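You operate a simulated robot arm through the tools that you are given. There is no shell and no other tool.

Carry out the task below with a simulated two-armed robot. There is one attempt and no reset: what you move stays moved.

## Task
Staple the white sheaf and the cream sheaf.
Fine: fingers out of the slot, then one staple each, in the corner; each goes back to its slot; leave the third.

Only the result counts: the job must be done as asked and must still hold three seconds after the hand-in. Knocking over, shifting, dropping, spilling or breaking anything else fails it.

## Robot
Two 7-joint arms with two-finger grippers on one trunk that stands fixed in place. Base frame: the origin is at the foot of the trunk, x ahead of it, y to its left, z up. Readings come in mm, degrees, newtons and seconds.
The left shoulder is at [64, 175, 1127], the right one opposite. With the tool pointing down near the work surface each hand reaches from about 100 to 860 mm from the base axis, measured 20 degrees to its own side. Payload 2.94 kg a hand.
The TCP of each hand is the grasp point between the finger pads, 30 mm short of the fingertips. In the tool frame z runs along the fingers and y along their closing line. Largest opening 138 mm; the body of the gripper starts 109 mm behind the TCP.
Orientation is told as [roll, pitch, yaw] about the base's x, y, z axes, in that order, counted from this pose: with the fingers straight down and closing along the base's y, the tool's x points along the base's -x, its y along +y and its z along -z.

## Interface
- The arms move only by the tool apply_moves. It takes "left_targets", "right_targets" or both (then of equal length, played together; a hand with none holds still); each is a list of rows, each an object (a shift or turn left out is 0, a gripper value left out holds the last) with "travel": the shift along the tool's x, y, z in mm, a list of three; "rot": the turn, a rotation vector about the tool's x, y, z in degrees, a list of three; "gripper": the gripper command, from -1 (fully open) to 1 (shut), values between in proportion. In form: [{"travel": [dx, dy, dz], "rot": [rx, ry, rz], "gripper": gripper}, ...]. A call has 1 to 20 rows; each row shifts and turns the commanded pose from where the row before left it, along the tool's axes as they then stand. Each row takes 0.2 s and may step no farther than 50 mm and 8.6 degrees from the row before; otherwise, or with a gripper value out of range, the whole call is refused. A pose out of reach is approached as far as the arm can. The call stops where the force on the tool passes 40 N (or 10 N more than at its start, if that is more) or the arm is blocked; 0.2 s more then pass. The fingers move at their own pace and stop on an object; they squeeze with about 28 N. The grip force told is the motor's: it shows also when the fingers shut on nothing. Time passes only in rows, and 0.2 s behind the last, so rows that do not move let the fingers close. The reply holds the time, the measured pose of the TCP, the force on the tool along the base axes, the opening and the grip force, in the units named above and with some noise, with the torque about the TCP (base axes, N m) and any sound that the robot's microphone picked up, and new pictures: "pictures" is both (left out), scene, wrist or none (wrist: the cameras of the hands that moved).
- Cameras (640 x 400 px; columns grow to the right, rows downward): "scene" is now at [132.7, 53.6, 1601.9]; the picture's right is [0.67, -0.74, -0.00], its down [-0.56, -0.51, -0.66] and it looks along [0.49, 0.44, -0.75] (base axes); focal length 364 px, centre (320, 200). "left" rides on the left gripper at [71, -19, -146] in its tool frame; the picture's right is [0.26, 0.96, 0.00], its down [-0.85, 0.23, -0.48] and it looks along [-0.46, 0.12, 0.88] (tool axes); focal length 280 px, centre (320, 200). "right" rides on the right gripper at [71, 19, -146] in its tool frame; the picture's right is [-0.26, 0.96, 0.00], its down [-0.85, -0.23, -0.48] and it looks along [-0.46, -0.12, 0.88] (tool axes); focal length 280 px, centre (320, 200). There is no depth. A picture from a camera that has moved, and an enlarged one, comes with that camera's place and axes in the base frame and with its lens.
- slide_trunk(by): slides the trunk up (or, below 0, down) by that many mm; the arms and the scene camera ride with it, the base frame stays. It gives what a move gives, with no picture.
- aim_head(pan, tilt): turns the head with the scene camera to pan (to the left, within 120 degrees either way) and tilt (down, from -29 to 69), counted from straight ahead of the robot. It gives what a move gives, and a new picture of the scene camera.
- inspect(camera, box): a new picture of the part [left, top, right, bottom] of that camera's present view, enlarged. No time passes.
- sign_off(): hands the job in; it is judged then, once.

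Nothing tells you positions but the pictures and the camera data. Unless the task says otherwise, let go and move clear before handing in.

The tools are called as name(argument=value, ...) on one line, values as JSON. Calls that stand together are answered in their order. apply_moves: Moves the arms, as the interface text tells. Its arguments: {"type":"object","properties":{"left_targets":{"type":"array","items":{"type":"object","properties":{"travel":{"type":"array","items":{"type":"number"}},"rot":{"type":"array","items":{"type":"number"}},"gripper":{"type":"number"}}}},"right_targets":{"type":"array","items":{"type":"object","properties":{"travel":{"type":"array","items":{"type":"number"}},"rot":{"type":"array","items":{"type":"number"}},"gripper":{"type":"number"}}}},"pictures":{"type":"string","enum":["both","scene","wrist","none"]}},"required":[]} The other tools are called the same way: slide_trunk (by) slides the trunk up or down; aim_head (pan, tilt) turns the head that bears the scene camera; inspect (camera, box) takes an enlarged picture of a part of a camera's view; sign_off () hands the job in.

At the start:

```text
clock: 0.0
left_tcp_pos: [353.1, 476.4, 1101.2]
left_orientation: [0.0, 0.0, 0.0]
left_wrist_force: [0.2, 0.3, -0.9]
left_torque: [0.05, 0.02, 0.01]
left_grip_width: 137.8
left_grasp_force: 0.1
right_tcp_pos: [510.0, 25.5, 1119.3]
right_orientation: [0.0, 0.1, 0.1]
right_wrist_force: [-0.1, -0.5, 0.6]
right_torque: [0.02, 0.01, 0.0]
right_grip_width: 137.7
right_grasp_force: 0.1
trunk travel left (down, up): [-300.0, 434.0]
head pan, tilt: [42.3, 48.7]
```

scene: 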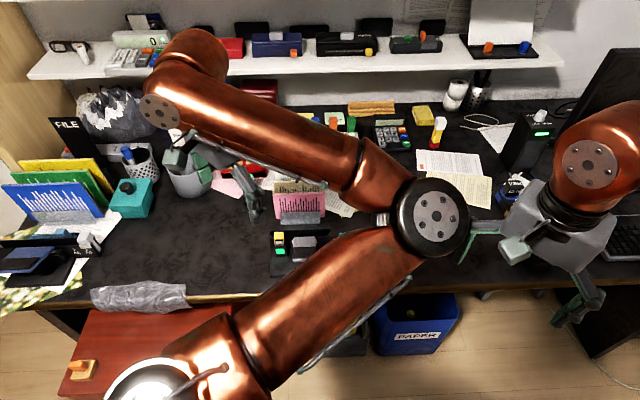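
right: 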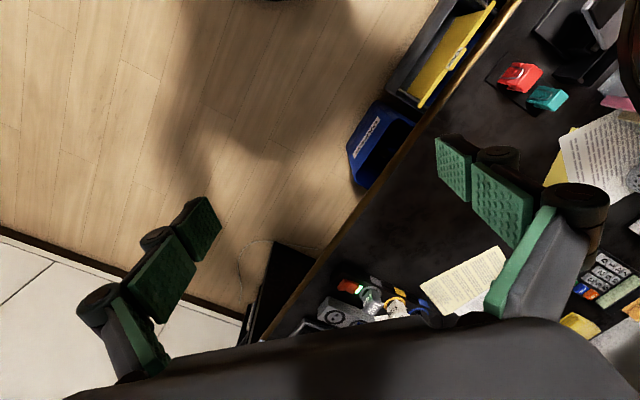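
left: 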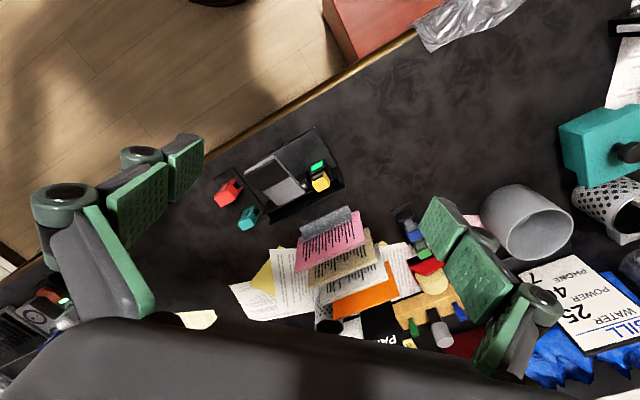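

I see a cluttered desk: what looks like a rack with pink, cream and white sheaves in the middle, and an electric stapler-like device near the front edge. I will enlarge the pictures before moving anything.

inspect(camera="left", box=[200, 110, 440, 350])

inspect(camera="scene", box=[220, 140, 380, 280])

inspect(camera="scene", box=[380, 80, 560, 220])

inspect(camera="scene", box=[0, 100, 220, 300])

```text
1.67 times, centred on (320, 230) of left
camera zoom: at [281.8, 456.0, 1246.8], right [-0.26, 0.96, 0.0], down [0.85, 0.23, 0.48], along [0.46, 0.12, -0.88], focal length 467 px, centre (320, 150)
```

zoom: 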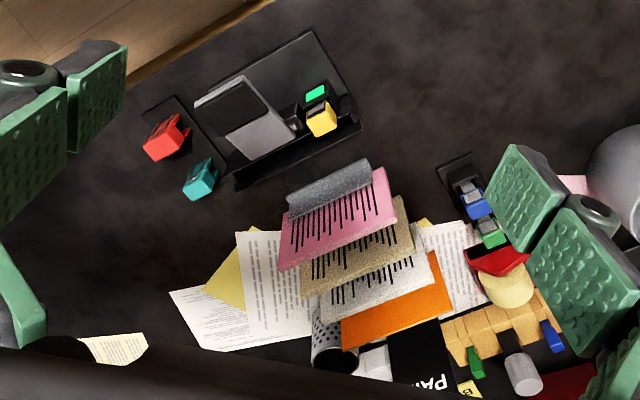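

```text
2.86 times, centred on (300, 210) of scene
camera zoom: at [132.7, 53.6, 1601.9], right [0.67, -0.74, 0.0], down [-0.56, -0.51, -0.66], along [0.49, 0.44, -0.75], focal length 1041 px, centre (377, 171)
```

zoom: 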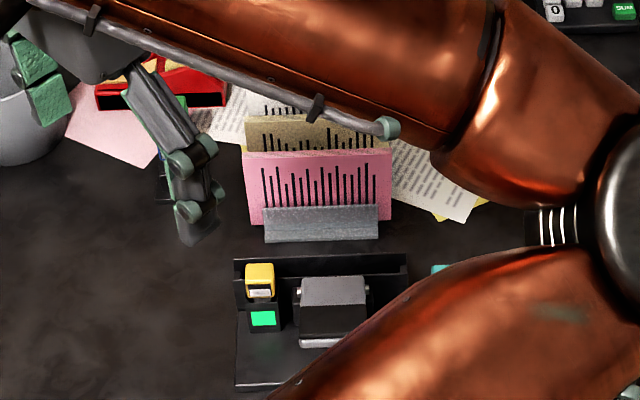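

```text
2.86 times, centred on (470, 150) of scene
camera zoom: at [132.7, 53.6, 1601.9], right [0.67, -0.74, 0.0], down [-0.56, -0.51, -0.66], along [0.49, 0.44, -0.75], focal length 1041 px, centre (-109, 343)
```

zoom: 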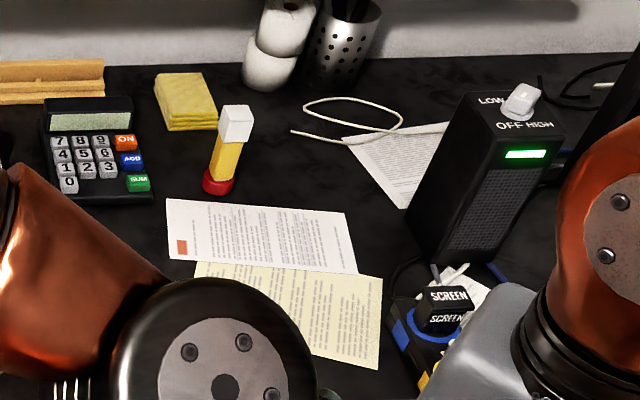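

```text
2.00 times, centred on (110, 200) of scene
camera zoom: at [132.7, 53.6, 1601.9], right [0.67, -0.74, 0.0], down [-0.56, -0.51, -0.66], along [0.49, 0.44, -0.75], focal length 729 px, centre (740, 200)
```

zoom: 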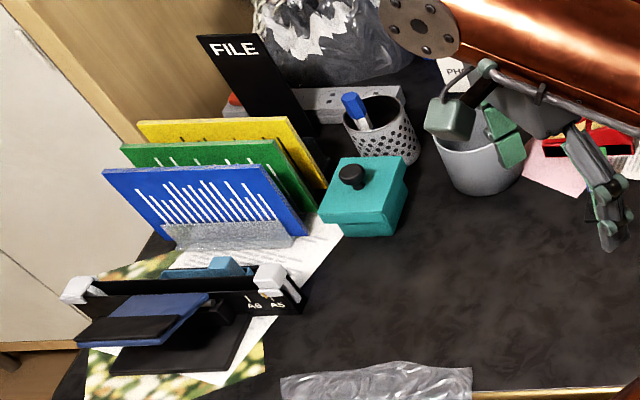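

The front device sits near (476, 506) and the sheaf rack near (600, 553), both on the left arm's side, but the left arm's elbow hides parts of them. I'll draw the left hand back and up a little to get a clearer view.

apply_moves(left_targets=[{"travel": [40, 0, -20]}, {"travel": [40, 0, -20]}, {"travel": [40, 0, -20]}])

```text
clock: 0.8
left_tcp_pos: [229.2, 475.6, 1161.1]
left_orientation: [0.0, -0.1, 0.1]
left_wrist_force: [-0.7, 0.3, 0.3]
left_torque: [0.0, -0.05, 0.02]
left_grip_width: 138.3
left_grasp_force: 0.0
right_tcp_pos: [509.6, 25.6, 1118.5]
right_orientation: [-0.1, 0.0, 0.1]
right_wrist_force: [0.3, 0.5, 0.0]
right_torque: [-0.04, -0.07, 0.01]
right_grip_width: 137.9
right_grasp_force: 0.1
trunk travel left (down, up): [-300.0, 434.0]
head pan, tilt: [42.3, 48.7]
camera scene: at [131.1, 54.2, 1602.2], right [0.67, -0.74, 0.0], down [-0.55, -0.51, -0.66], along [0.49, 0.44, -0.75], focal length 364 px, centre (320, 200)
camera left: at [157.6, 455.6, 1306.5], right [-0.26, 0.96, 0.0], down [0.85, 0.23, 0.48], along [0.46, 0.12, -0.88], focal length 280 px, centre (320, 200)
```

scene: 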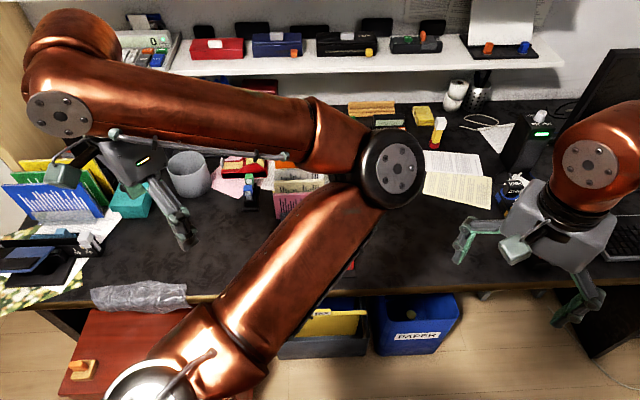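
left: 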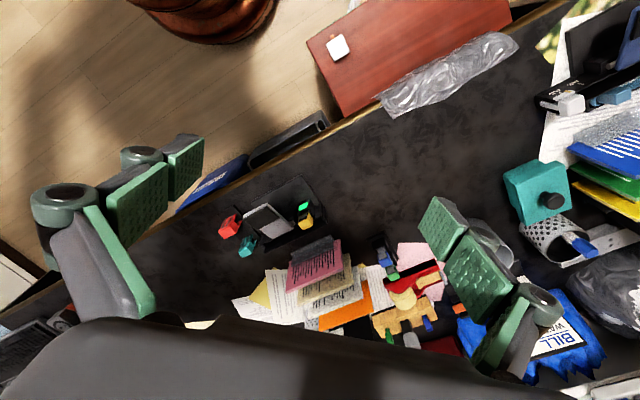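

The desk edge is turned about 42° to the base, so I'll yaw the left hand to match. Then I'll bring its camera nearer to the device and the rack for a close look.

apply_moves(left_targets=[{"rot": [0, 0, -8.4]}, {"rot": [0, 0, -8.4]}, {"rot": [0, 0, -8.4]}, {"rot": [0, 0, -8.4]}, {"rot": [0, 0, -8.4]}, {"travel": [-13.5, -31.4, 24]}, {"travel": [-13.5, -31.4, 24]}, {"travel": [-13.5, -31.4, 24]}, {"travel": [-13.5, -31.4, 24]}, {"travel": [-13.5, -31.4, 24]}, {"travel": [-13.5, -31.4, 24]}])

```text
clock: 3.2
left_tcp_pos: [420.2, 387.8, 1018.1]
left_orientation: [-0.1, 0.0, 42.1]
left_wrist_force: [-0.6, -0.3, 0.2]
left_torque: [-0.01, -0.01, -0.04]
left_grip_width: 137.9
left_grasp_force: 0.0
right_tcp_pos: [510.0, 25.3, 1118.1]
right_orientation: [-0.1, 0.1, 0.1]
right_wrist_force: [-0.1, -0.2, -0.7]
right_torque: [0.02, 0.03, 0.02]
right_grip_width: 138.3
right_grasp_force: 0.0
trunk travel left (down, up): [-300.0, 434.0]
head pan, tilt: [42.3, 48.7]
camera scene: at [133.5, 53.2, 1601.8], right [0.67, -0.74, 0.0], down [-0.56, -0.51, -0.66], along [0.49, 0.44, -0.75], focal length 364 px, centre (320, 200)
camera left: at [379.2, 325.5, 1163.1], right [-0.84, 0.54, 0.0], down [0.48, 0.74, 0.48], along [0.26, 0.4, -0.88], focal length 280 px, centre (320, 200)
```

scene: 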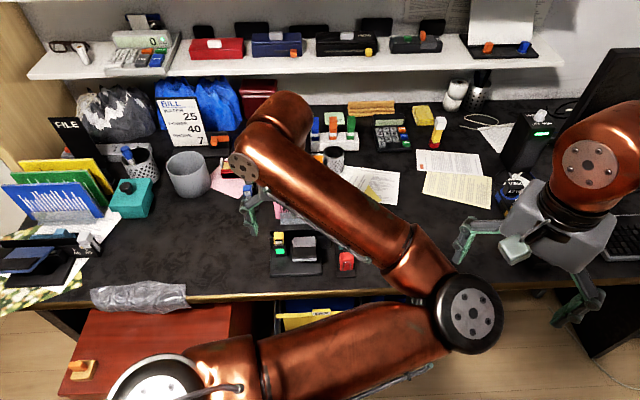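
left: 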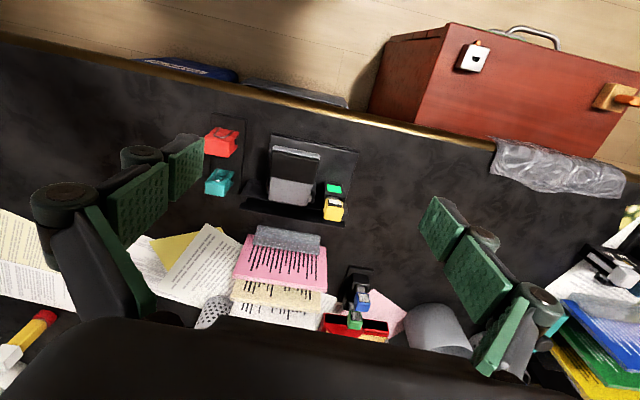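

inspect(camera="left", box=[190, 100, 390, 230])

inspect(camera="left", box=[190, 210, 390, 340])

inspect(camera="scene", box=[210, 180, 390, 300])

inspect(camera="scene", box=[170, 10, 470, 130])

```text
3.08 times, centred on (290, 165) of left
camera zoom: at [379.2, 325.5, 1163.1], right [-0.84, 0.54, 0.0], down [0.48, 0.74, 0.48], along [0.26, 0.4, -0.88], focal length 863 px, centre (412, 308)
```

zoom: 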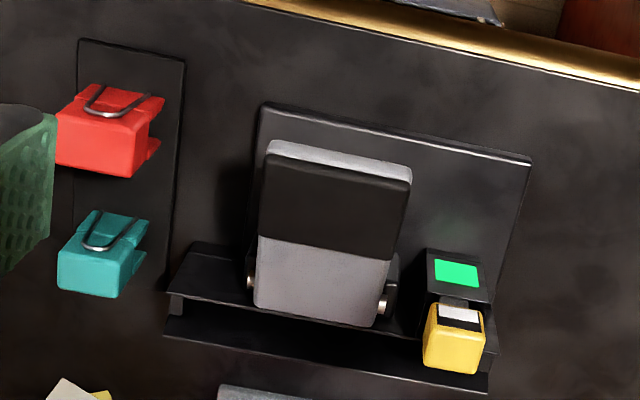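

```text
3.08 times, centred on (290, 275) of left
camera zoom: at [379.2, 325.5, 1163.1], right [-0.84, 0.54, 0.0], down [0.48, 0.74, 0.48], along [0.26, 0.4, -0.88], focal length 863 px, centre (412, -31)
```

zoom: 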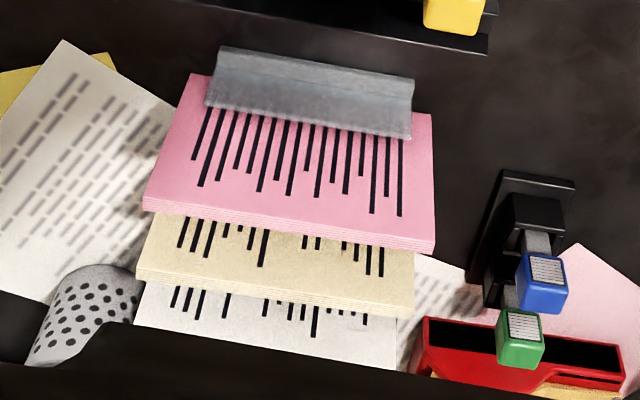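

```text
3.33 times, centred on (300, 240) of scene
camera zoom: at [133.5, 53.2, 1601.8], right [0.67, -0.74, 0.0], down [-0.56, -0.51, -0.66], along [0.49, 0.44, -0.75], focal length 1215 px, centre (387, 67)
```

zoom: 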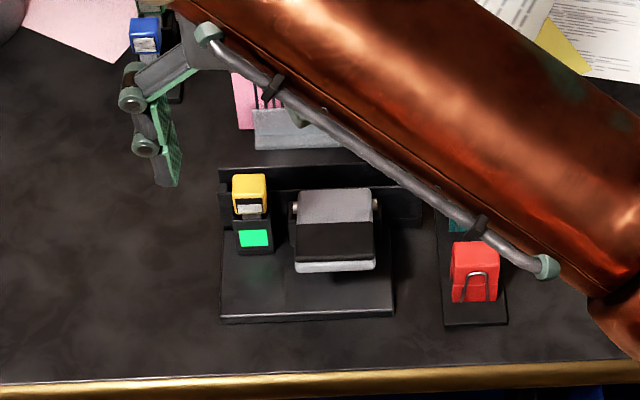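

```text
2.13 times, centred on (320, 70) of scene
camera zoom: at [133.5, 53.2, 1601.8], right [0.67, -0.74, 0.0], down [-0.56, -0.51, -0.66], along [0.49, 0.44, -0.75], focal length 777 px, centre (320, 477)
```

zoom: 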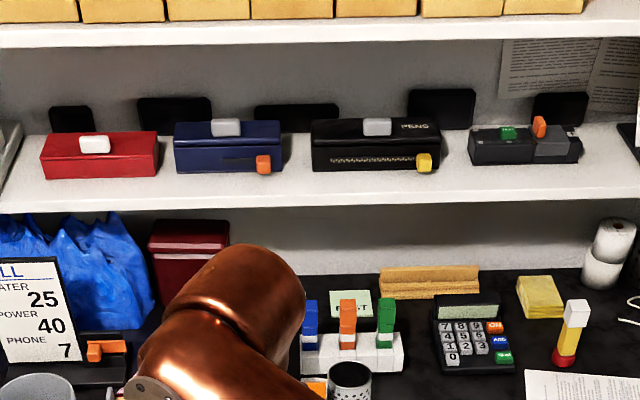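

inspect(camera="scene", box=[180, 20, 320, 70])

inspect(camera="scene", box=[310, 20, 450, 70])

inspect(camera="scene", box=[0, 200, 130, 310])

inspect(camera="scene", box=[440, 0, 570, 100])

inspect(camera="left", box=[235, 130, 365, 230])

```text
4.57 times, centred on (250, 45) of scene
camera zoom: at [133.5, 53.2, 1601.8], right [0.67, -0.74, 0.0], down [-0.56, -0.51, -0.66], along [0.49, 0.44, -0.75], focal length 1666 px, centre (640, 909)
```

zoom: 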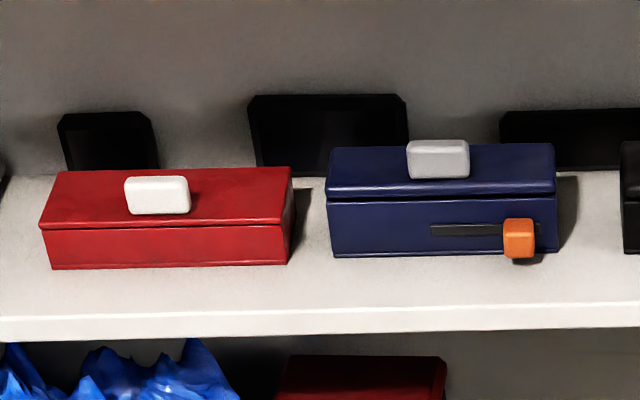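

```text
4.57 times, centred on (380, 45) of scene
camera zoom: at [133.5, 53.2, 1601.8], right [0.67, -0.74, 0.0], down [-0.56, -0.51, -0.66], along [0.49, 0.44, -0.75], focal length 1666 px, centre (46, 909)
```

zoom: 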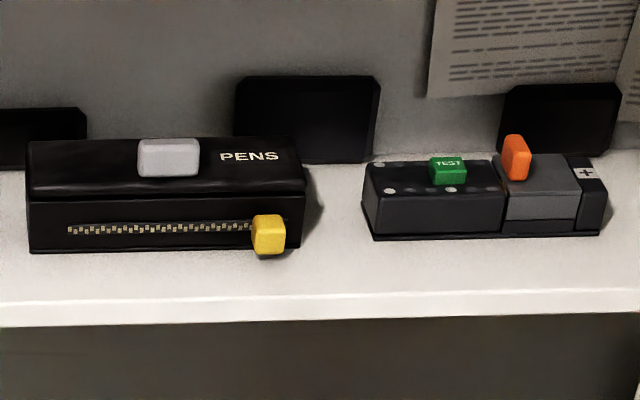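

```text
3.64 times, centred on (65, 255) of scene
camera zoom: at [133.5, 53.2, 1601.8], right [0.67, -0.74, 0.0], down [-0.56, -0.51, -0.66], along [0.49, 0.44, -0.75], focal length 1325 px, centre (1247, 0)
```

zoom: 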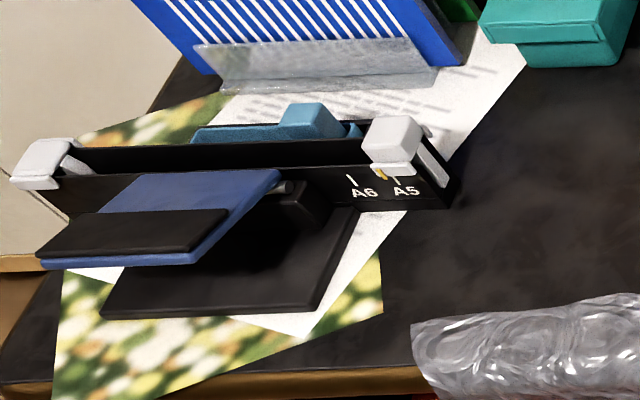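

```text
4.00 times, centred on (505, 50) of scene
camera zoom: at [133.5, 53.2, 1601.8], right [0.67, -0.74, 0.0], down [-0.56, -0.51, -0.66], along [0.49, 0.44, -0.75], focal length 1458 px, centre (-420, 800)
```

zoom: 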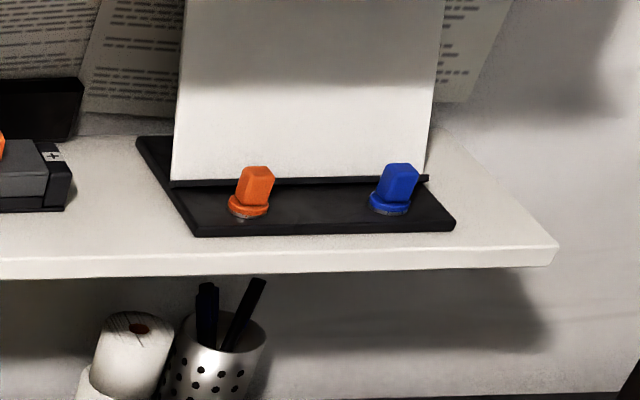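

```text
4.00 times, centred on (300, 180) of left
camera zoom: at [379.2, 325.5, 1163.1], right [-0.84, 0.54, 0.0], down [0.48, 0.74, 0.48], along [0.26, 0.4, -0.88], focal length 1122 px, centre (400, 280)
```

zoom: 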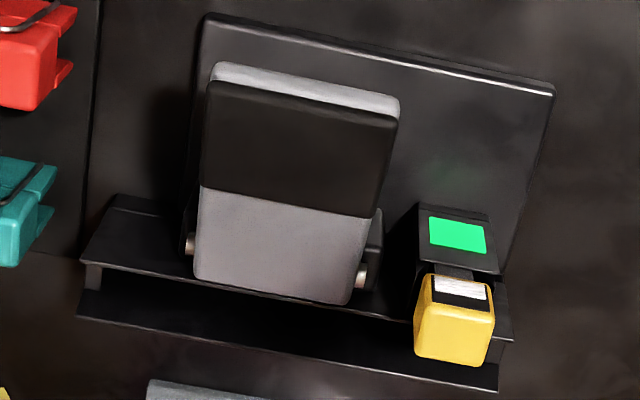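

inspect(camera="left", box=[310, 245, 420, 345])

inspect(camera="scene", box=[210, 140, 330, 220])

inspect(camera="right", box=[440, 0, 640, 120])

inspect(camera="scene", box=[90, 0, 190, 80])

```text
4.00 times, centred on (365, 295) of left
camera zoom: at [379.2, 325.5, 1163.1], right [-0.84, 0.54, 0.0], down [0.48, 0.74, 0.48], along [0.26, 0.4, -0.88], focal length 1122 px, centre (140, -180)
```

zoom: 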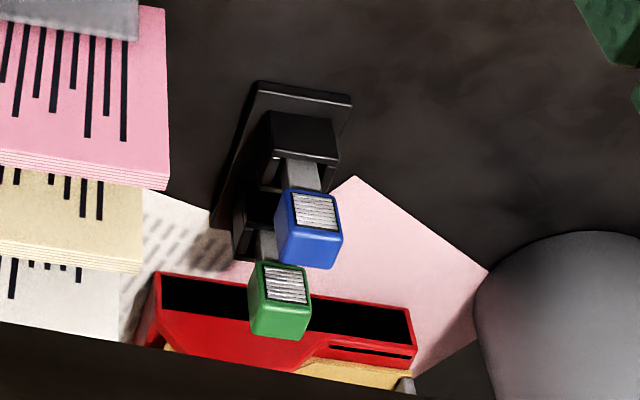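

```text
5.00 times, centred on (270, 180) of scene
camera zoom: at [133.5, 53.2, 1601.8], right [0.67, -0.74, 0.0], down [-0.56, -0.51, -0.66], along [0.49, 0.44, -0.75], focal length 1822 px, centre (570, 300)
```

zoom: 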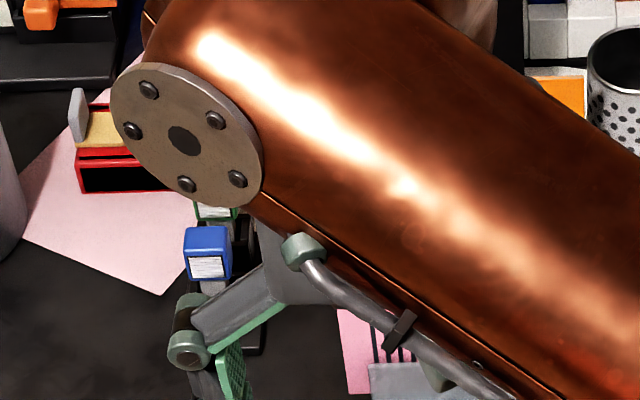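

```text
3.20 times, centred on (540, 60) of right
camera zoom: at [439.6, 42.9, 1264.6], right [0.26, 0.97, 0.0], down [0.85, -0.23, 0.47], along [0.46, -0.12, -0.88], focal length 897 px, centre (-384, 648)
```

zoom: 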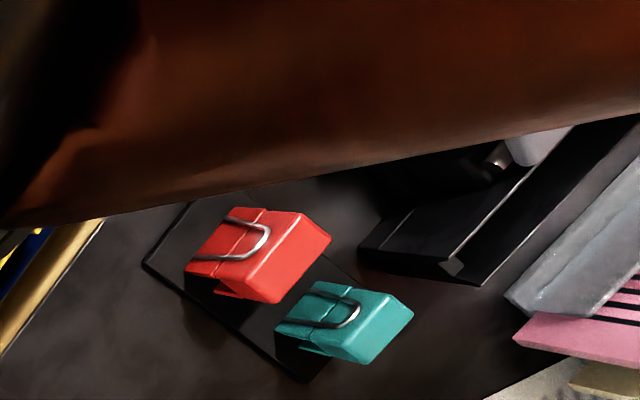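

```text
5.00 times, centred on (140, 40) of scene
camera zoom: at [133.5, 53.2, 1601.8], right [0.67, -0.74, 0.0], down [-0.56, -0.51, -0.66], along [0.49, 0.44, -0.75], focal length 1822 px, centre (1220, 1000)
```

zoom: 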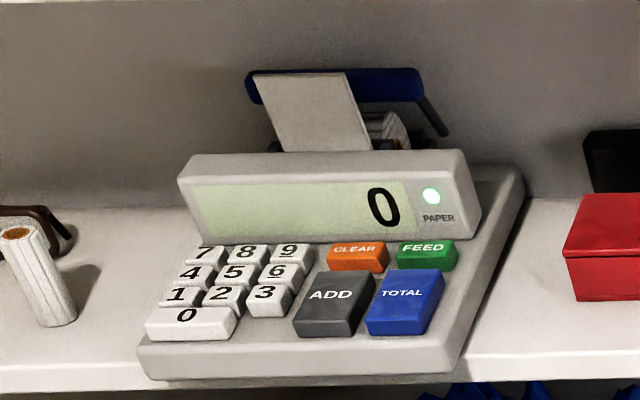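

The front device appears to be the stapler: grey press lever on pivots, long trough at the back, and a yellow staple cartridge with a green light at its left end. I'll take the left camera closer to check the trough, the cartridge and the sheaves.

apply_moves(left_targets=[{"travel": [20, 0, 43]}, {"travel": [20, 0, 43]}, {"travel": [20, 0, 43]}])

```text
clock: 4.0
left_tcp_pos: [415.3, 366.3, 908.7]
left_orientation: [-0.1, 0.2, 42.1]
left_wrist_force: [-0.3, 0.3, 0.5]
left_torque: [-0.03, 0.03, 0.02]
left_grip_width: 138.2
left_grasp_force: 0.1
left hand out of reach, approached as far as the arm can: row 2, 3
right_tcp_pos: [511.0, 25.9, 1118.7]
right_orientation: [0.0, 0.0, 0.2]
right_wrist_force: [0.8, -0.3, -0.4]
right_torque: [-0.04, 0.03, 0.02]
right_grip_width: 138.0
right_grasp_force: 0.0
trunk travel left (down, up): [-300.0, 434.0]
head pan, tilt: [42.3, 48.7]
camera scene: at [133.6, 54.8, 1601.7], right [0.67, -0.74, 0.0], down [-0.56, -0.51, -0.66], along [0.49, 0.44, -0.75], focal length 364 px, centre (320, 200)
camera left: at [374.5, 303.4, 1054.4], right [-0.84, 0.54, 0.0], down [0.48, 0.74, 0.47], along [0.25, 0.4, -0.88], focal length 280 px, centre (320, 200)
```

scene: 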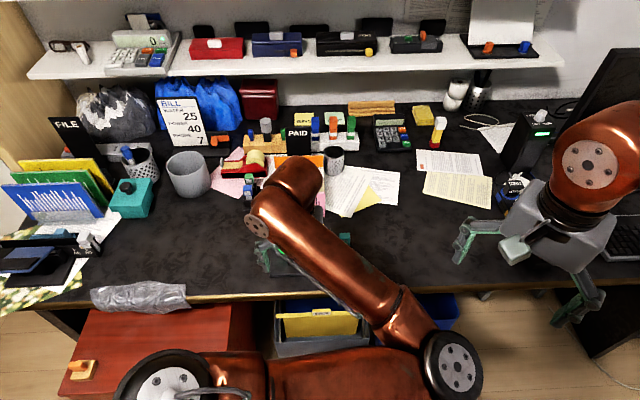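
left: 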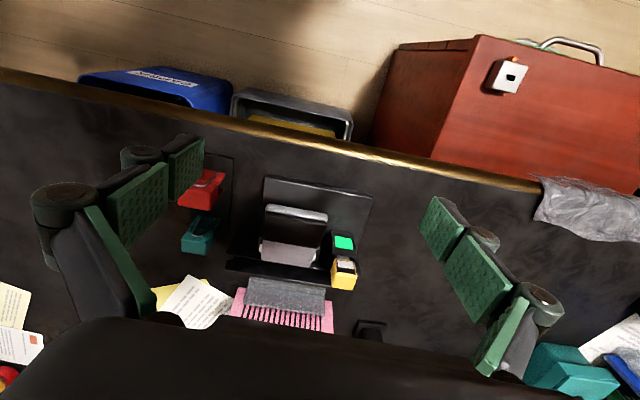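

inspect(camera="left", box=[210, 160, 400, 290])

inspect(camera="scene", box=[210, 130, 370, 230])

```text
3.08 times, centred on (305, 225) of left
camera zoom: at [374.5, 303.4, 1054.4], right [-0.84, 0.54, 0.0], down [0.48, 0.74, 0.47], along [0.25, 0.4, -0.88], focal length 863 px, centre (366, 123)
```

zoom: 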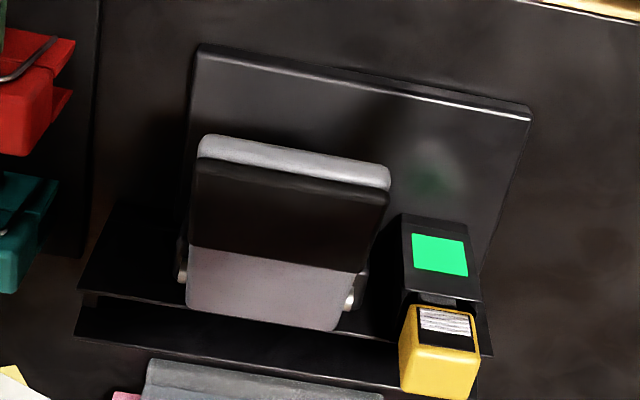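

```text
4.00 times, centred on (290, 180) of scene
camera zoom: at [133.6, 54.8, 1601.7], right [0.67, -0.74, 0.0], down [-0.56, -0.51, -0.66], along [0.49, 0.44, -0.75], focal length 1458 px, centre (440, 280)
```

zoom: 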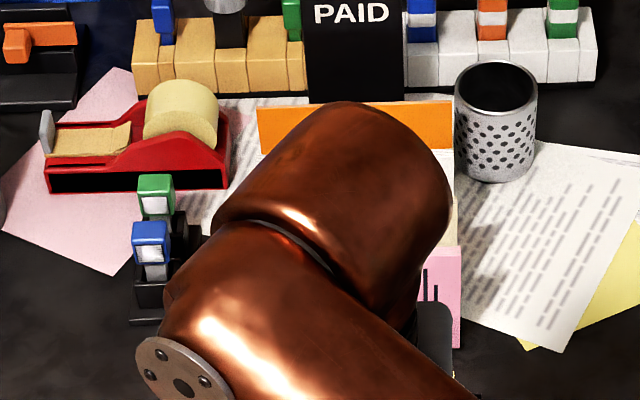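

The trough is open upward, with a front wall and a back wall, and the cartridge tower stands at its left end. I'll move the left hand aside to the left so the scene camera can see the stapler and rack unobstructed.

apply_moves(left_targets=[{"travel": [4, 0, -30]}, {"travel": [4, 41, -20]}, {"travel": [4, 41, -10]}, {"travel": [4, 41, -10]}, {"travel": [4, 41, -10]}, {"travel": [4, 41, -10]}, {"travel": [4, 41, 0]}, {"travel": [4, 41, 0]}], pictures="scene")

```text
clock: 5.8
left_tcp_pos: [398.6, 386.5, 952.2]
left_orientation: [0.2, 0.1, 41.9]
left_wrist_force: [-0.6, 0.2, -0.5]
left_torque: [0.0, -0.01, -0.01]
left_grip_width: 138.2
left_grasp_force: 0.1
left hand out of reach, approached as far as the arm can: row 2, 3, 4, 5, 6, 7, 8
right_tcp_pos: [510.3, 25.0, 1119.5]
right_orientation: [-0.1, 0.1, 0.2]
right_wrist_force: [0.4, -0.2, 1.0]
right_torque: [0.02, 0.01, 0.0]
right_grip_width: 137.9
right_grasp_force: 0.0
trunk travel left (down, up): [-300.0, 434.0]
head pan, tilt: [42.3, 48.7]
camera scene: at [132.8, 53.5, 1601.9], right [0.67, -0.74, 0.0], down [-0.56, -0.51, -0.66], along [0.49, 0.44, -0.75], focal length 364 px, centre (320, 200)
```

scene: 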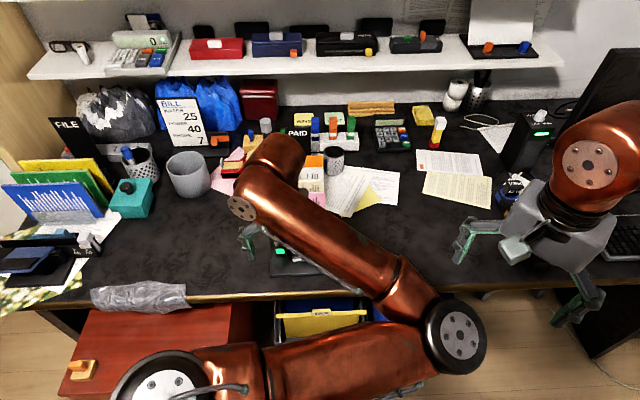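

The left arm stopped at a joint limit in this folded posture. I'll go back up and forward to the pose that worked before, then try swinging aside.

apply_moves(left_targets=[{"travel": [-20, 0, -40]}, {"travel": [-10, 0, -40]}, {"travel": [0, 0, -40]}, {"travel": [0, 0, -40]}], pictures="scene")

```text
clock: 6.8
left_tcp_pos: [420.8, 407.0, 1113.7]
left_orientation: [0.0, 0.0, 42.1]
left_wrist_force: [-0.4, 0.1, 0.1]
left_torque: [0.03, -0.04, 0.01]
left_grip_width: 137.9
left_grasp_force: 0.1
right_tcp_pos: [508.6, 25.4, 1119.1]
right_orientation: [0.0, 0.0, 0.1]
right_wrist_force: [-0.4, 0.2, 0.3]
right_torque: [0.01, -0.02, 0.02]
right_grip_width: 138.2
right_grasp_force: 0.1
trunk travel left (down, up): [-300.0, 434.0]
head pan, tilt: [42.3, 48.7]
camera scene: at [131.8, 53.1, 1602.1], right [0.67, -0.74, 0.0], down [-0.56, -0.51, -0.66], along [0.49, 0.44, -0.75], focal length 364 px, centre (320, 200)
```

scene: 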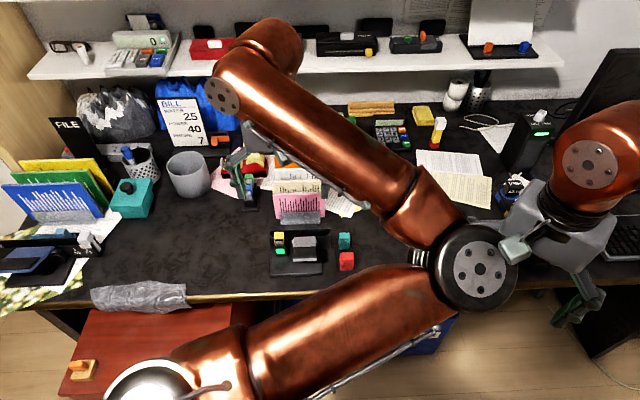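

inspect(camera="scene", box=[250, 150, 370, 290])

inspect(camera="scene", box=[255, 220, 335, 280])

inspect(camera="scene", box=[255, 155, 345, 230])

apply_moves(right_targets=[{"travel": [0, -45, 0]}, {"travel": [0, -45, 0]}, {"travel": [0, -45, 0]}, {"travel": [0, -45, 0]}], pictures="scene")

```text
2.86 times, centred on (310, 220) of scene
camera zoom: at [131.8, 53.1, 1602.1], right [0.67, -0.74, 0.0], down [-0.56, -0.51, -0.66], along [0.49, 0.44, -0.75], focal length 1041 px, centre (349, 143)
```

zoom: 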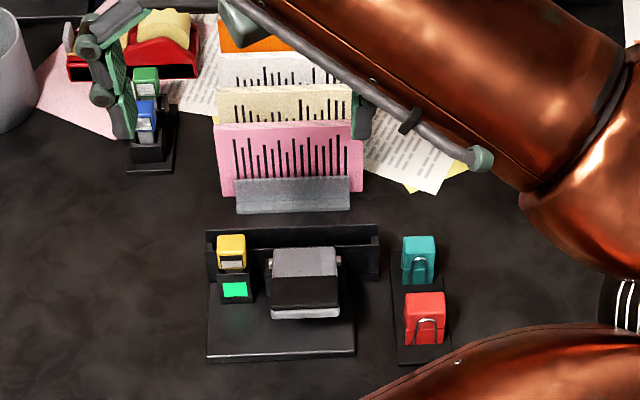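

```text
6.67 times, centred on (295, 250) of scene
camera zoom: at [131.8, 53.1, 1602.1], right [0.67, -0.74, 0.0], down [-0.56, -0.51, -0.66], along [0.49, 0.44, -0.75], focal length 2429 px, centre (487, -133)
```

zoom: 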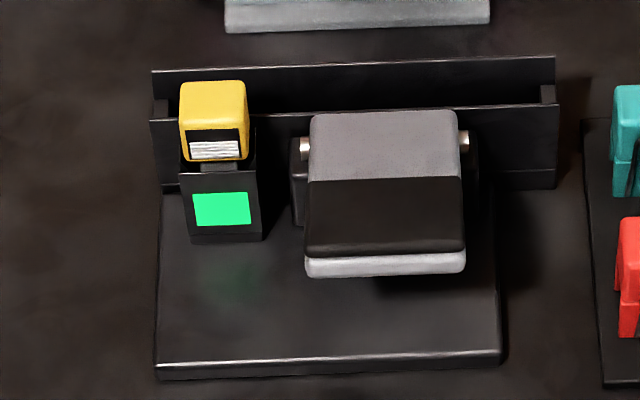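

```text
5.33 times, centred on (300, 192) of scene
camera zoom: at [131.8, 53.1, 1602.1], right [0.67, -0.74, 0.0], down [-0.56, -0.51, -0.66], along [0.49, 0.44, -0.75], focal length 1943 px, centre (427, 240)
```

zoom: 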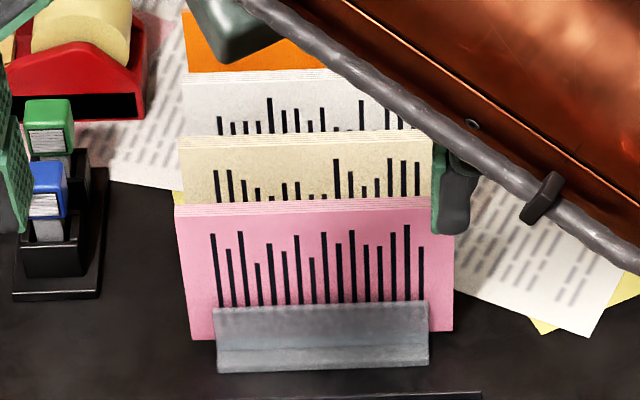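

```text
clock: 7.8
left_tcp_pos: [422.1, 406.1, 1113.2]
left_orientation: [0.2, -0.1, 42.1]
left_wrist_force: [-0.7, -0.6, 0.2]
left_torque: [0.0, 0.02, 0.0]
left_grip_width: 138.0
left_grasp_force: 0.1
right_tcp_pos: [507.5, -158.0, 1117.2]
right_orientation: [0.1, 0.1, 0.0]
right_wrist_force: [-0.7, -0.1, -0.3]
right_torque: [0.04, -0.01, 0.06]
right_grip_width: 138.0
right_grasp_force: 0.0
trunk travel left (down, up): [-300.0, 434.0]
head pan, tilt: [42.3, 48.7]
camera scene: at [132.3, 51.5, 1602.1], right [0.67, -0.74, 0.0], down [-0.56, -0.51, -0.66], along [0.49, 0.45, -0.75], focal length 364 px, centre (320, 200)
```

scene: 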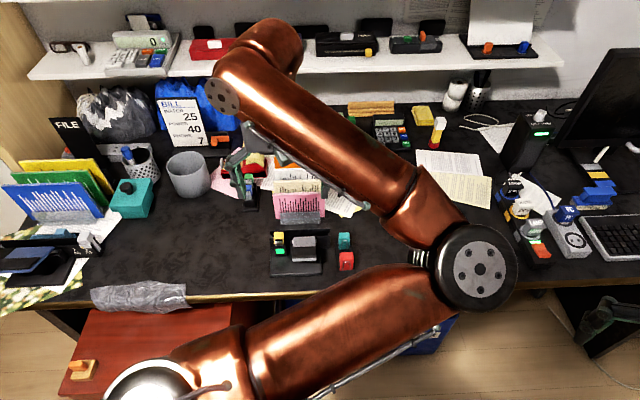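

I now read it as follows. The stapler has an upward-open trough about 165 mm long with the staple tower at its left end, and a press lever on the robot side. The rack behind it holds pink, cream and white sheaves, A6-like, about 46 mm apart. I'll turn the left hand to yaw −48° so the fingers close across the sheaves.

apply_moves(left_targets=[{"rot": [0, 0, 8.2]}, {"rot": [0, 0, 8.2]}, {"rot": [0, 0, 8.2]}, {"rot": [0, 0, 8.2]}, {"rot": [0, 0, 8.2]}, {"rot": [0, 0, 8.2]}, {"rot": [0, 0, 8.2]}, {"rot": [0, 0, 8.2]}, {"rot": [0, 0, 8.2]}, {"rot": [0, 0, 8.2]}, {"rot": [0, 0, 8.0]}])

```text
clock: 10.2
left_tcp_pos: [419.4, 405.6, 1114.7]
left_orientation: [0.0, 0.0, -48.1]
left_wrist_force: [0.4, 1.2, 0.0]
left_torque: [0.0, -0.03, 0.0]
left_grip_width: 138.0
left_grasp_force: 0.0
right_tcp_pos: [507.7, -156.0, 1117.8]
right_orientation: [0.0, 0.1, 0.1]
right_wrist_force: [0.3, 0.9, 0.0]
right_torque: [-0.01, 0.01, -0.01]
right_grip_width: 137.6
right_grasp_force: 0.1
trunk travel left (down, up): [-300.0, 434.0]
head pan, tilt: [42.3, 48.7]
camera scene: at [132.7, 53.3, 1601.9], right [0.67, -0.74, 0.0], down [-0.56, -0.51, -0.66], along [0.49, 0.44, -0.75], focal length 364 px, centre (320, 200)
camera left: at [358.0, 445.3, 1259.9], right [0.54, 0.84, 0.0], down [0.74, -0.48, 0.48], along [0.4, -0.26, -0.88], focal length 280 px, centre (320, 200)
```

scene: 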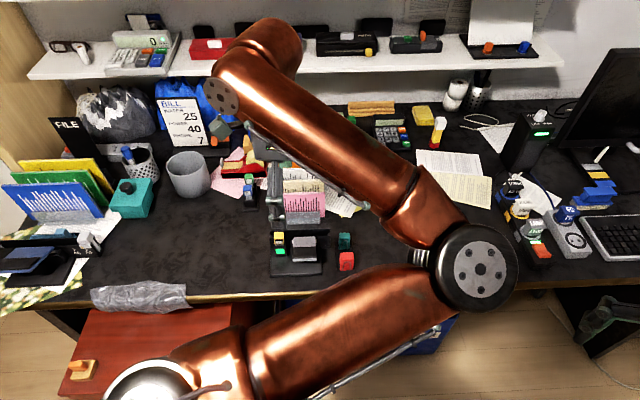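
left: 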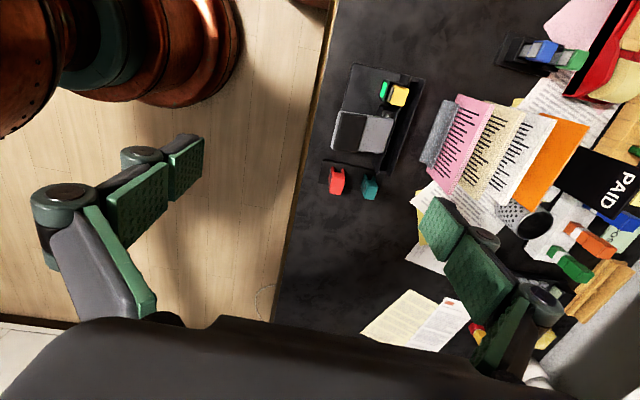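

inspect(camera="left", box=[310, 50, 430, 210])

inspect(camera="left", box=[400, 70, 600, 240])

```text
2.50 times, centred on (370, 130) of left
camera zoom: at [358.0, 445.3, 1259.9], right [0.54, 0.84, 0.0], down [0.74, -0.48, 0.48], along [0.4, -0.26, -0.88], focal length 701 px, centre (195, 375)
```

zoom: 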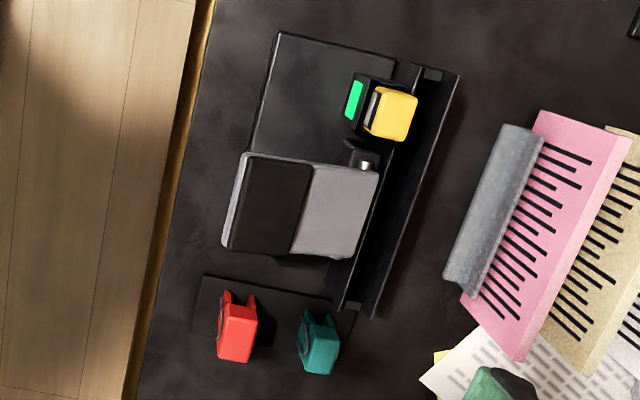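

```text
2.35 times, centred on (500, 155) of left
camera zoom: at [358.0, 445.3, 1259.9], right [0.54, 0.84, 0.0], down [0.74, -0.48, 0.48], along [0.4, -0.26, -0.88], focal length 660 px, centre (-104, 306)
```

zoom: 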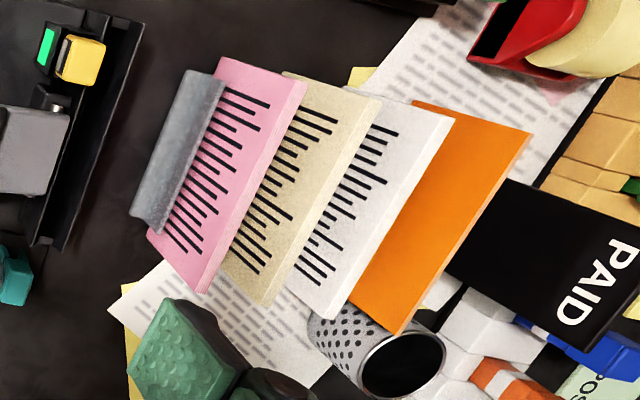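

The sheaf tops are near z≈850, with pink centred around (600, 558), cream around (635, 590) and white around (670, 625). I'll narrow the gripper and move above the cream sheaf for a close look.

apply_moves(left_targets=[{"rot": [0, 0, -2.5], "gripper": 0.25}, {"travel": [-2.7, 40.2, 13]}, {"travel": [-2.7, 40.2, 13]}, {"travel": [-2.7, 40.2, 13]}, {"travel": [-2.7, 40.2, 13]}, {"travel": [-2.7, 40.2, 13]}, {"travel": [-2.7, 40.2, 13]}, {"travel": [-2.7, 40.2, 13]}])

```text
clock: 12.0
left_tcp_pos: [633.0, 592.4, 1022.6]
left_orientation: [-0.2, 0.0, -45.4]
left_wrist_force: [0.6, 0.2, -0.3]
left_torque: [-0.03, 0.02, -0.02]
left_grip_width: 51.7
left_grasp_force: 0.0
right_tcp_pos: [507.9, -153.7, 1119.5]
right_orientation: [-0.1, 0.2, 0.1]
right_wrist_force: [-0.1, 0.9, 0.1]
right_torque: [-0.06, 0.03, -0.02]
right_grip_width: 138.0
right_grasp_force: 0.1
trunk travel left (down, up): [-300.0, 434.0]
head pan, tilt: [42.3, 48.7]
camera scene: at [133.5, 55.8, 1601.8], right [0.67, -0.74, 0.0], down [-0.56, -0.51, -0.66], along [0.49, 0.44, -0.75], focal length 364 px, centre (320, 200)
camera left: at [569.8, 628.3, 1168.2], right [0.5, 0.86, 0.0], down [0.76, -0.44, 0.48], along [0.41, -0.24, -0.88], focal length 280 px, centre (320, 200)
```

scene: 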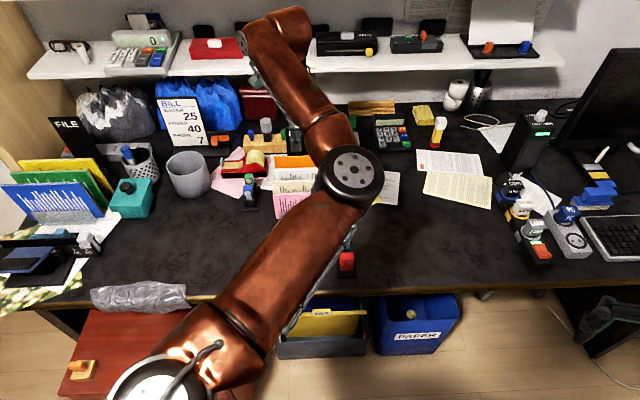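
left: 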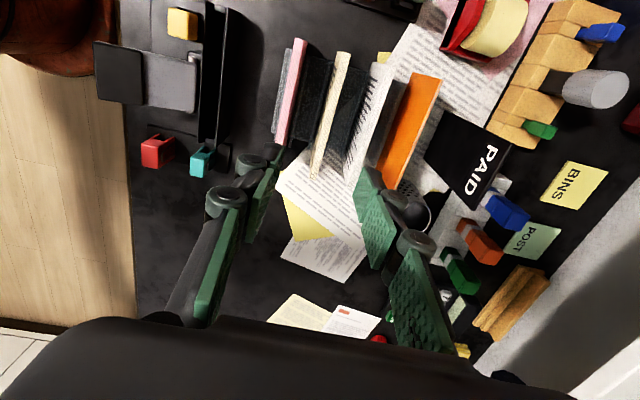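

inspect(camera="left", box=[240, 20, 460, 240])

inspect(camera="left", box=[90, 0, 260, 180])

```text
1.82 times, centred on (350, 130) of left
camera zoom: at [569.8, 628.3, 1168.2], right [0.5, 0.86, 0.0], down [0.76, -0.44, 0.48], along [0.41, -0.24, -0.88], focal length 510 px, centre (266, 327)
```

zoom: 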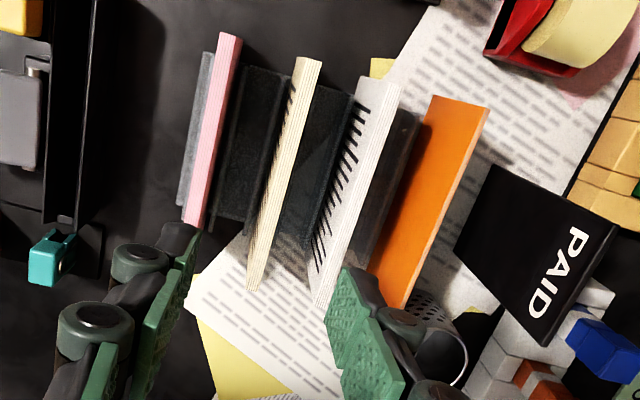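

```text
2.22 times, centred on (175, 90) of left
camera zoom: at [569.8, 628.3, 1168.2], right [0.5, 0.86, 0.0], down [0.76, -0.44, 0.48], along [0.41, -0.24, -0.88], focal length 623 px, centre (642, 444)
```

zoom: 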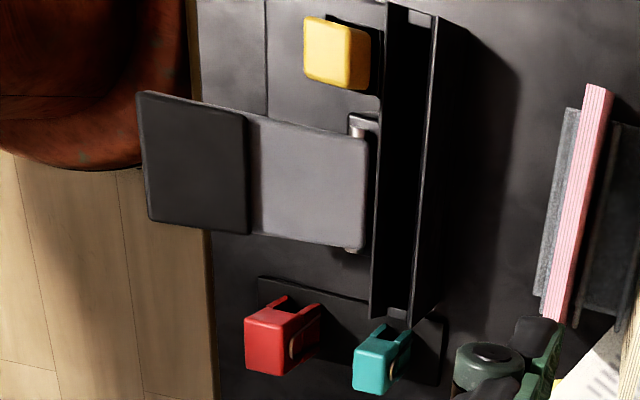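

The camera now looks straight down on the sheaves. The cream sheaf's top edge is about 8 mm forward of the gripper's centre plane, and by stereo its top is at z≈836. I'll shift to centre on it, descend part way and check.

apply_moves(left_targets=[{"travel": [-3, 8, 0]}, {"travel": [0, 0, 45]}, {"travel": [0, 0, 45]}], pictures="wrist")

```text
clock: 12.8
left_tcp_pos: [641.2, 594.1, 932.5]
left_orientation: [-0.1, 0.0, -45.5]
left_wrist_force: [-0.3, -0.1, -0.1]
left_torque: [0.0, 0.0, 0.01]
left_grip_width: 51.9
left_grasp_force: 0.1
right_tcp_pos: [508.4, -156.0, 1116.9]
right_orientation: [0.0, 0.1, 0.1]
right_wrist_force: [0.4, 0.7, -0.6]
right_torque: [-0.04, 0.0, -0.02]
right_grip_width: 137.9
right_grasp_force: 0.0
trunk travel left (down, up): [-300.0, 434.0]
head pan, tilt: [42.3, 48.7]
camera left: at [576.5, 631.5, 1077.7], right [0.5, 0.86, 0.0], down [0.76, -0.44, 0.48], along [0.41, -0.24, -0.88], focal length 280 px, centre (320, 200)
```

left: 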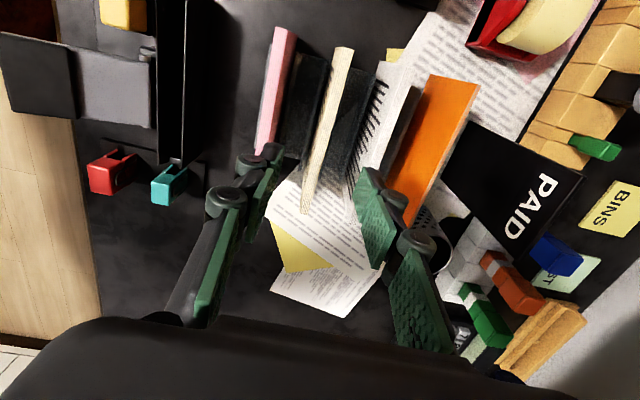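

inspect(camera="left", box=[240, 30, 400, 230])

inspect(camera="left", box=[60, 0, 230, 180])

```text
2.00 times, centred on (320, 130) of left
camera zoom: at [576.5, 631.5, 1077.7], right [0.5, 0.86, 0.0], down [0.76, -0.44, 0.48], along [0.41, -0.24, -0.88], focal length 561 px, centre (320, 340)
```

zoom: 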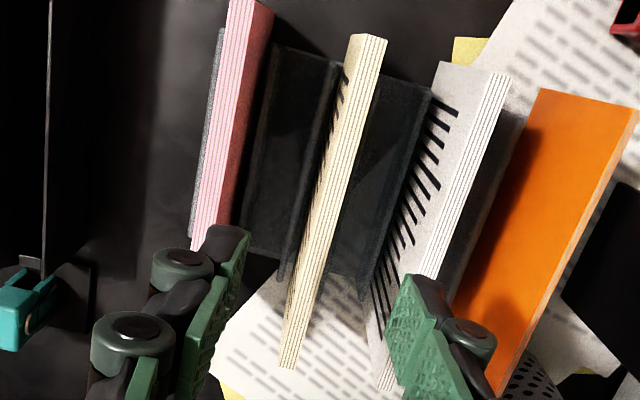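

```text
2.22 times, centred on (145, 90) of left
camera zoom: at [576.5, 631.5, 1077.7], right [0.5, 0.86, 0.0], down [0.76, -0.44, 0.48], along [0.41, -0.24, -0.88], focal length 623 px, centre (709, 444)
```

zoom: 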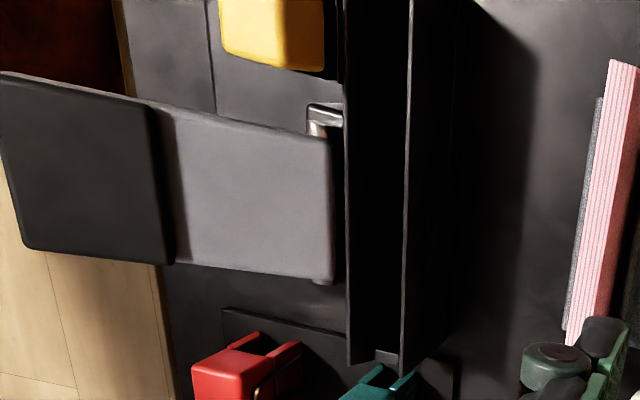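

inspect(camera="left", box=[290, 40, 360, 110])

inspect(camera="left", box=[285, 140, 365, 220])

```text
5.71 times, centred on (325, 75) of left
camera zoom: at [576.5, 631.5, 1077.7], right [0.5, 0.86, 0.0], down [0.76, -0.44, 0.48], along [0.41, -0.24, -0.88], focal length 1602 px, centre (291, 914)
```

zoom: 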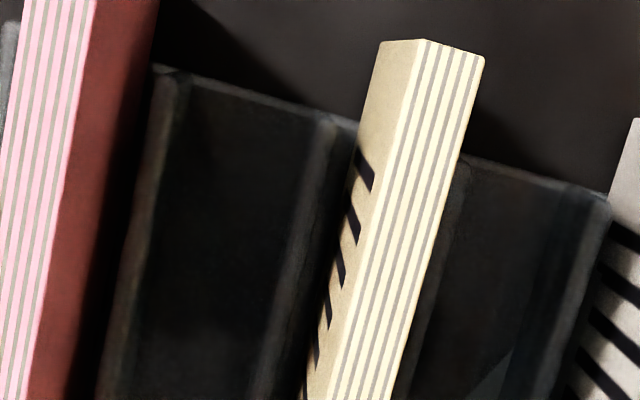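

```text
5.00 times, centred on (325, 180) of left
camera zoom: at [576.5, 631.5, 1077.7], right [0.5, 0.86, 0.0], down [0.76, -0.44, 0.48], along [0.41, -0.24, -0.88], focal length 1402 px, centre (295, 300)
```

zoom: 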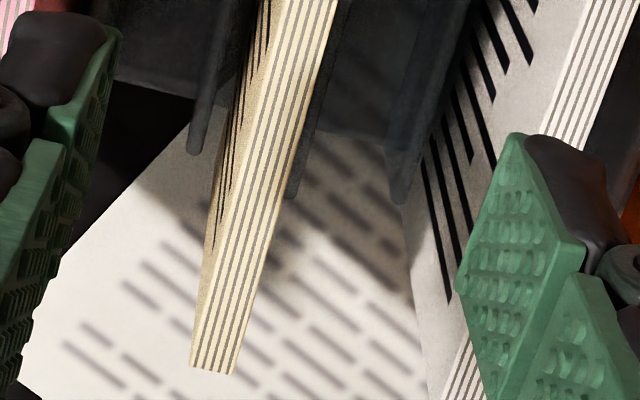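

The cream sheaf's top is about 8 mm thick and parallel to the jaws to within 0.5°, only about 2.5 mm off centre. I'll centre, go down so the pads overlap its top 30 mm, and close.

apply_moves(left_targets=[{"travel": [0, 2.5, 32]}, {"travel": [0, 0, 32]}, {"travel": [0, 0, 30]}, {}], pictures="wrist")

```text
clock: 13.8
left_tcp_pos: [641.4, 596.1, 837.0]
left_orientation: [0.1, 0.0, -45.4]
left_wrist_force: [0.4, -0.5, -0.2]
left_torque: [-0.01, -0.02, -0.02]
left_grip_width: 51.8
left_grasp_force: 0.1
right_tcp_pos: [507.3, -155.9, 1118.6]
right_orientation: [0.0, 0.0, 0.1]
right_wrist_force: [-0.2, -0.2, 0.1]
right_torque: [0.0, -0.02, 0.01]
right_grip_width: 137.8
right_grasp_force: 0.1
trunk travel left (down, up): [-300.0, 434.0]
head pan, tilt: [42.3, 48.7]
camera left: at [577.4, 631.8, 982.3], right [0.5, 0.86, 0.0], down [0.76, -0.44, 0.48], along [0.41, -0.24, -0.88], focal length 280 px, centre (320, 200)
```

left: 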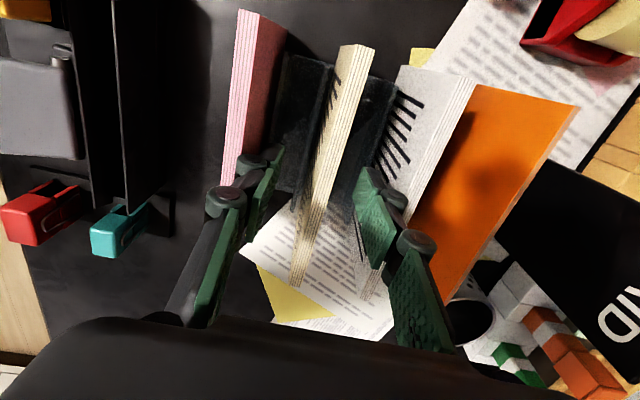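

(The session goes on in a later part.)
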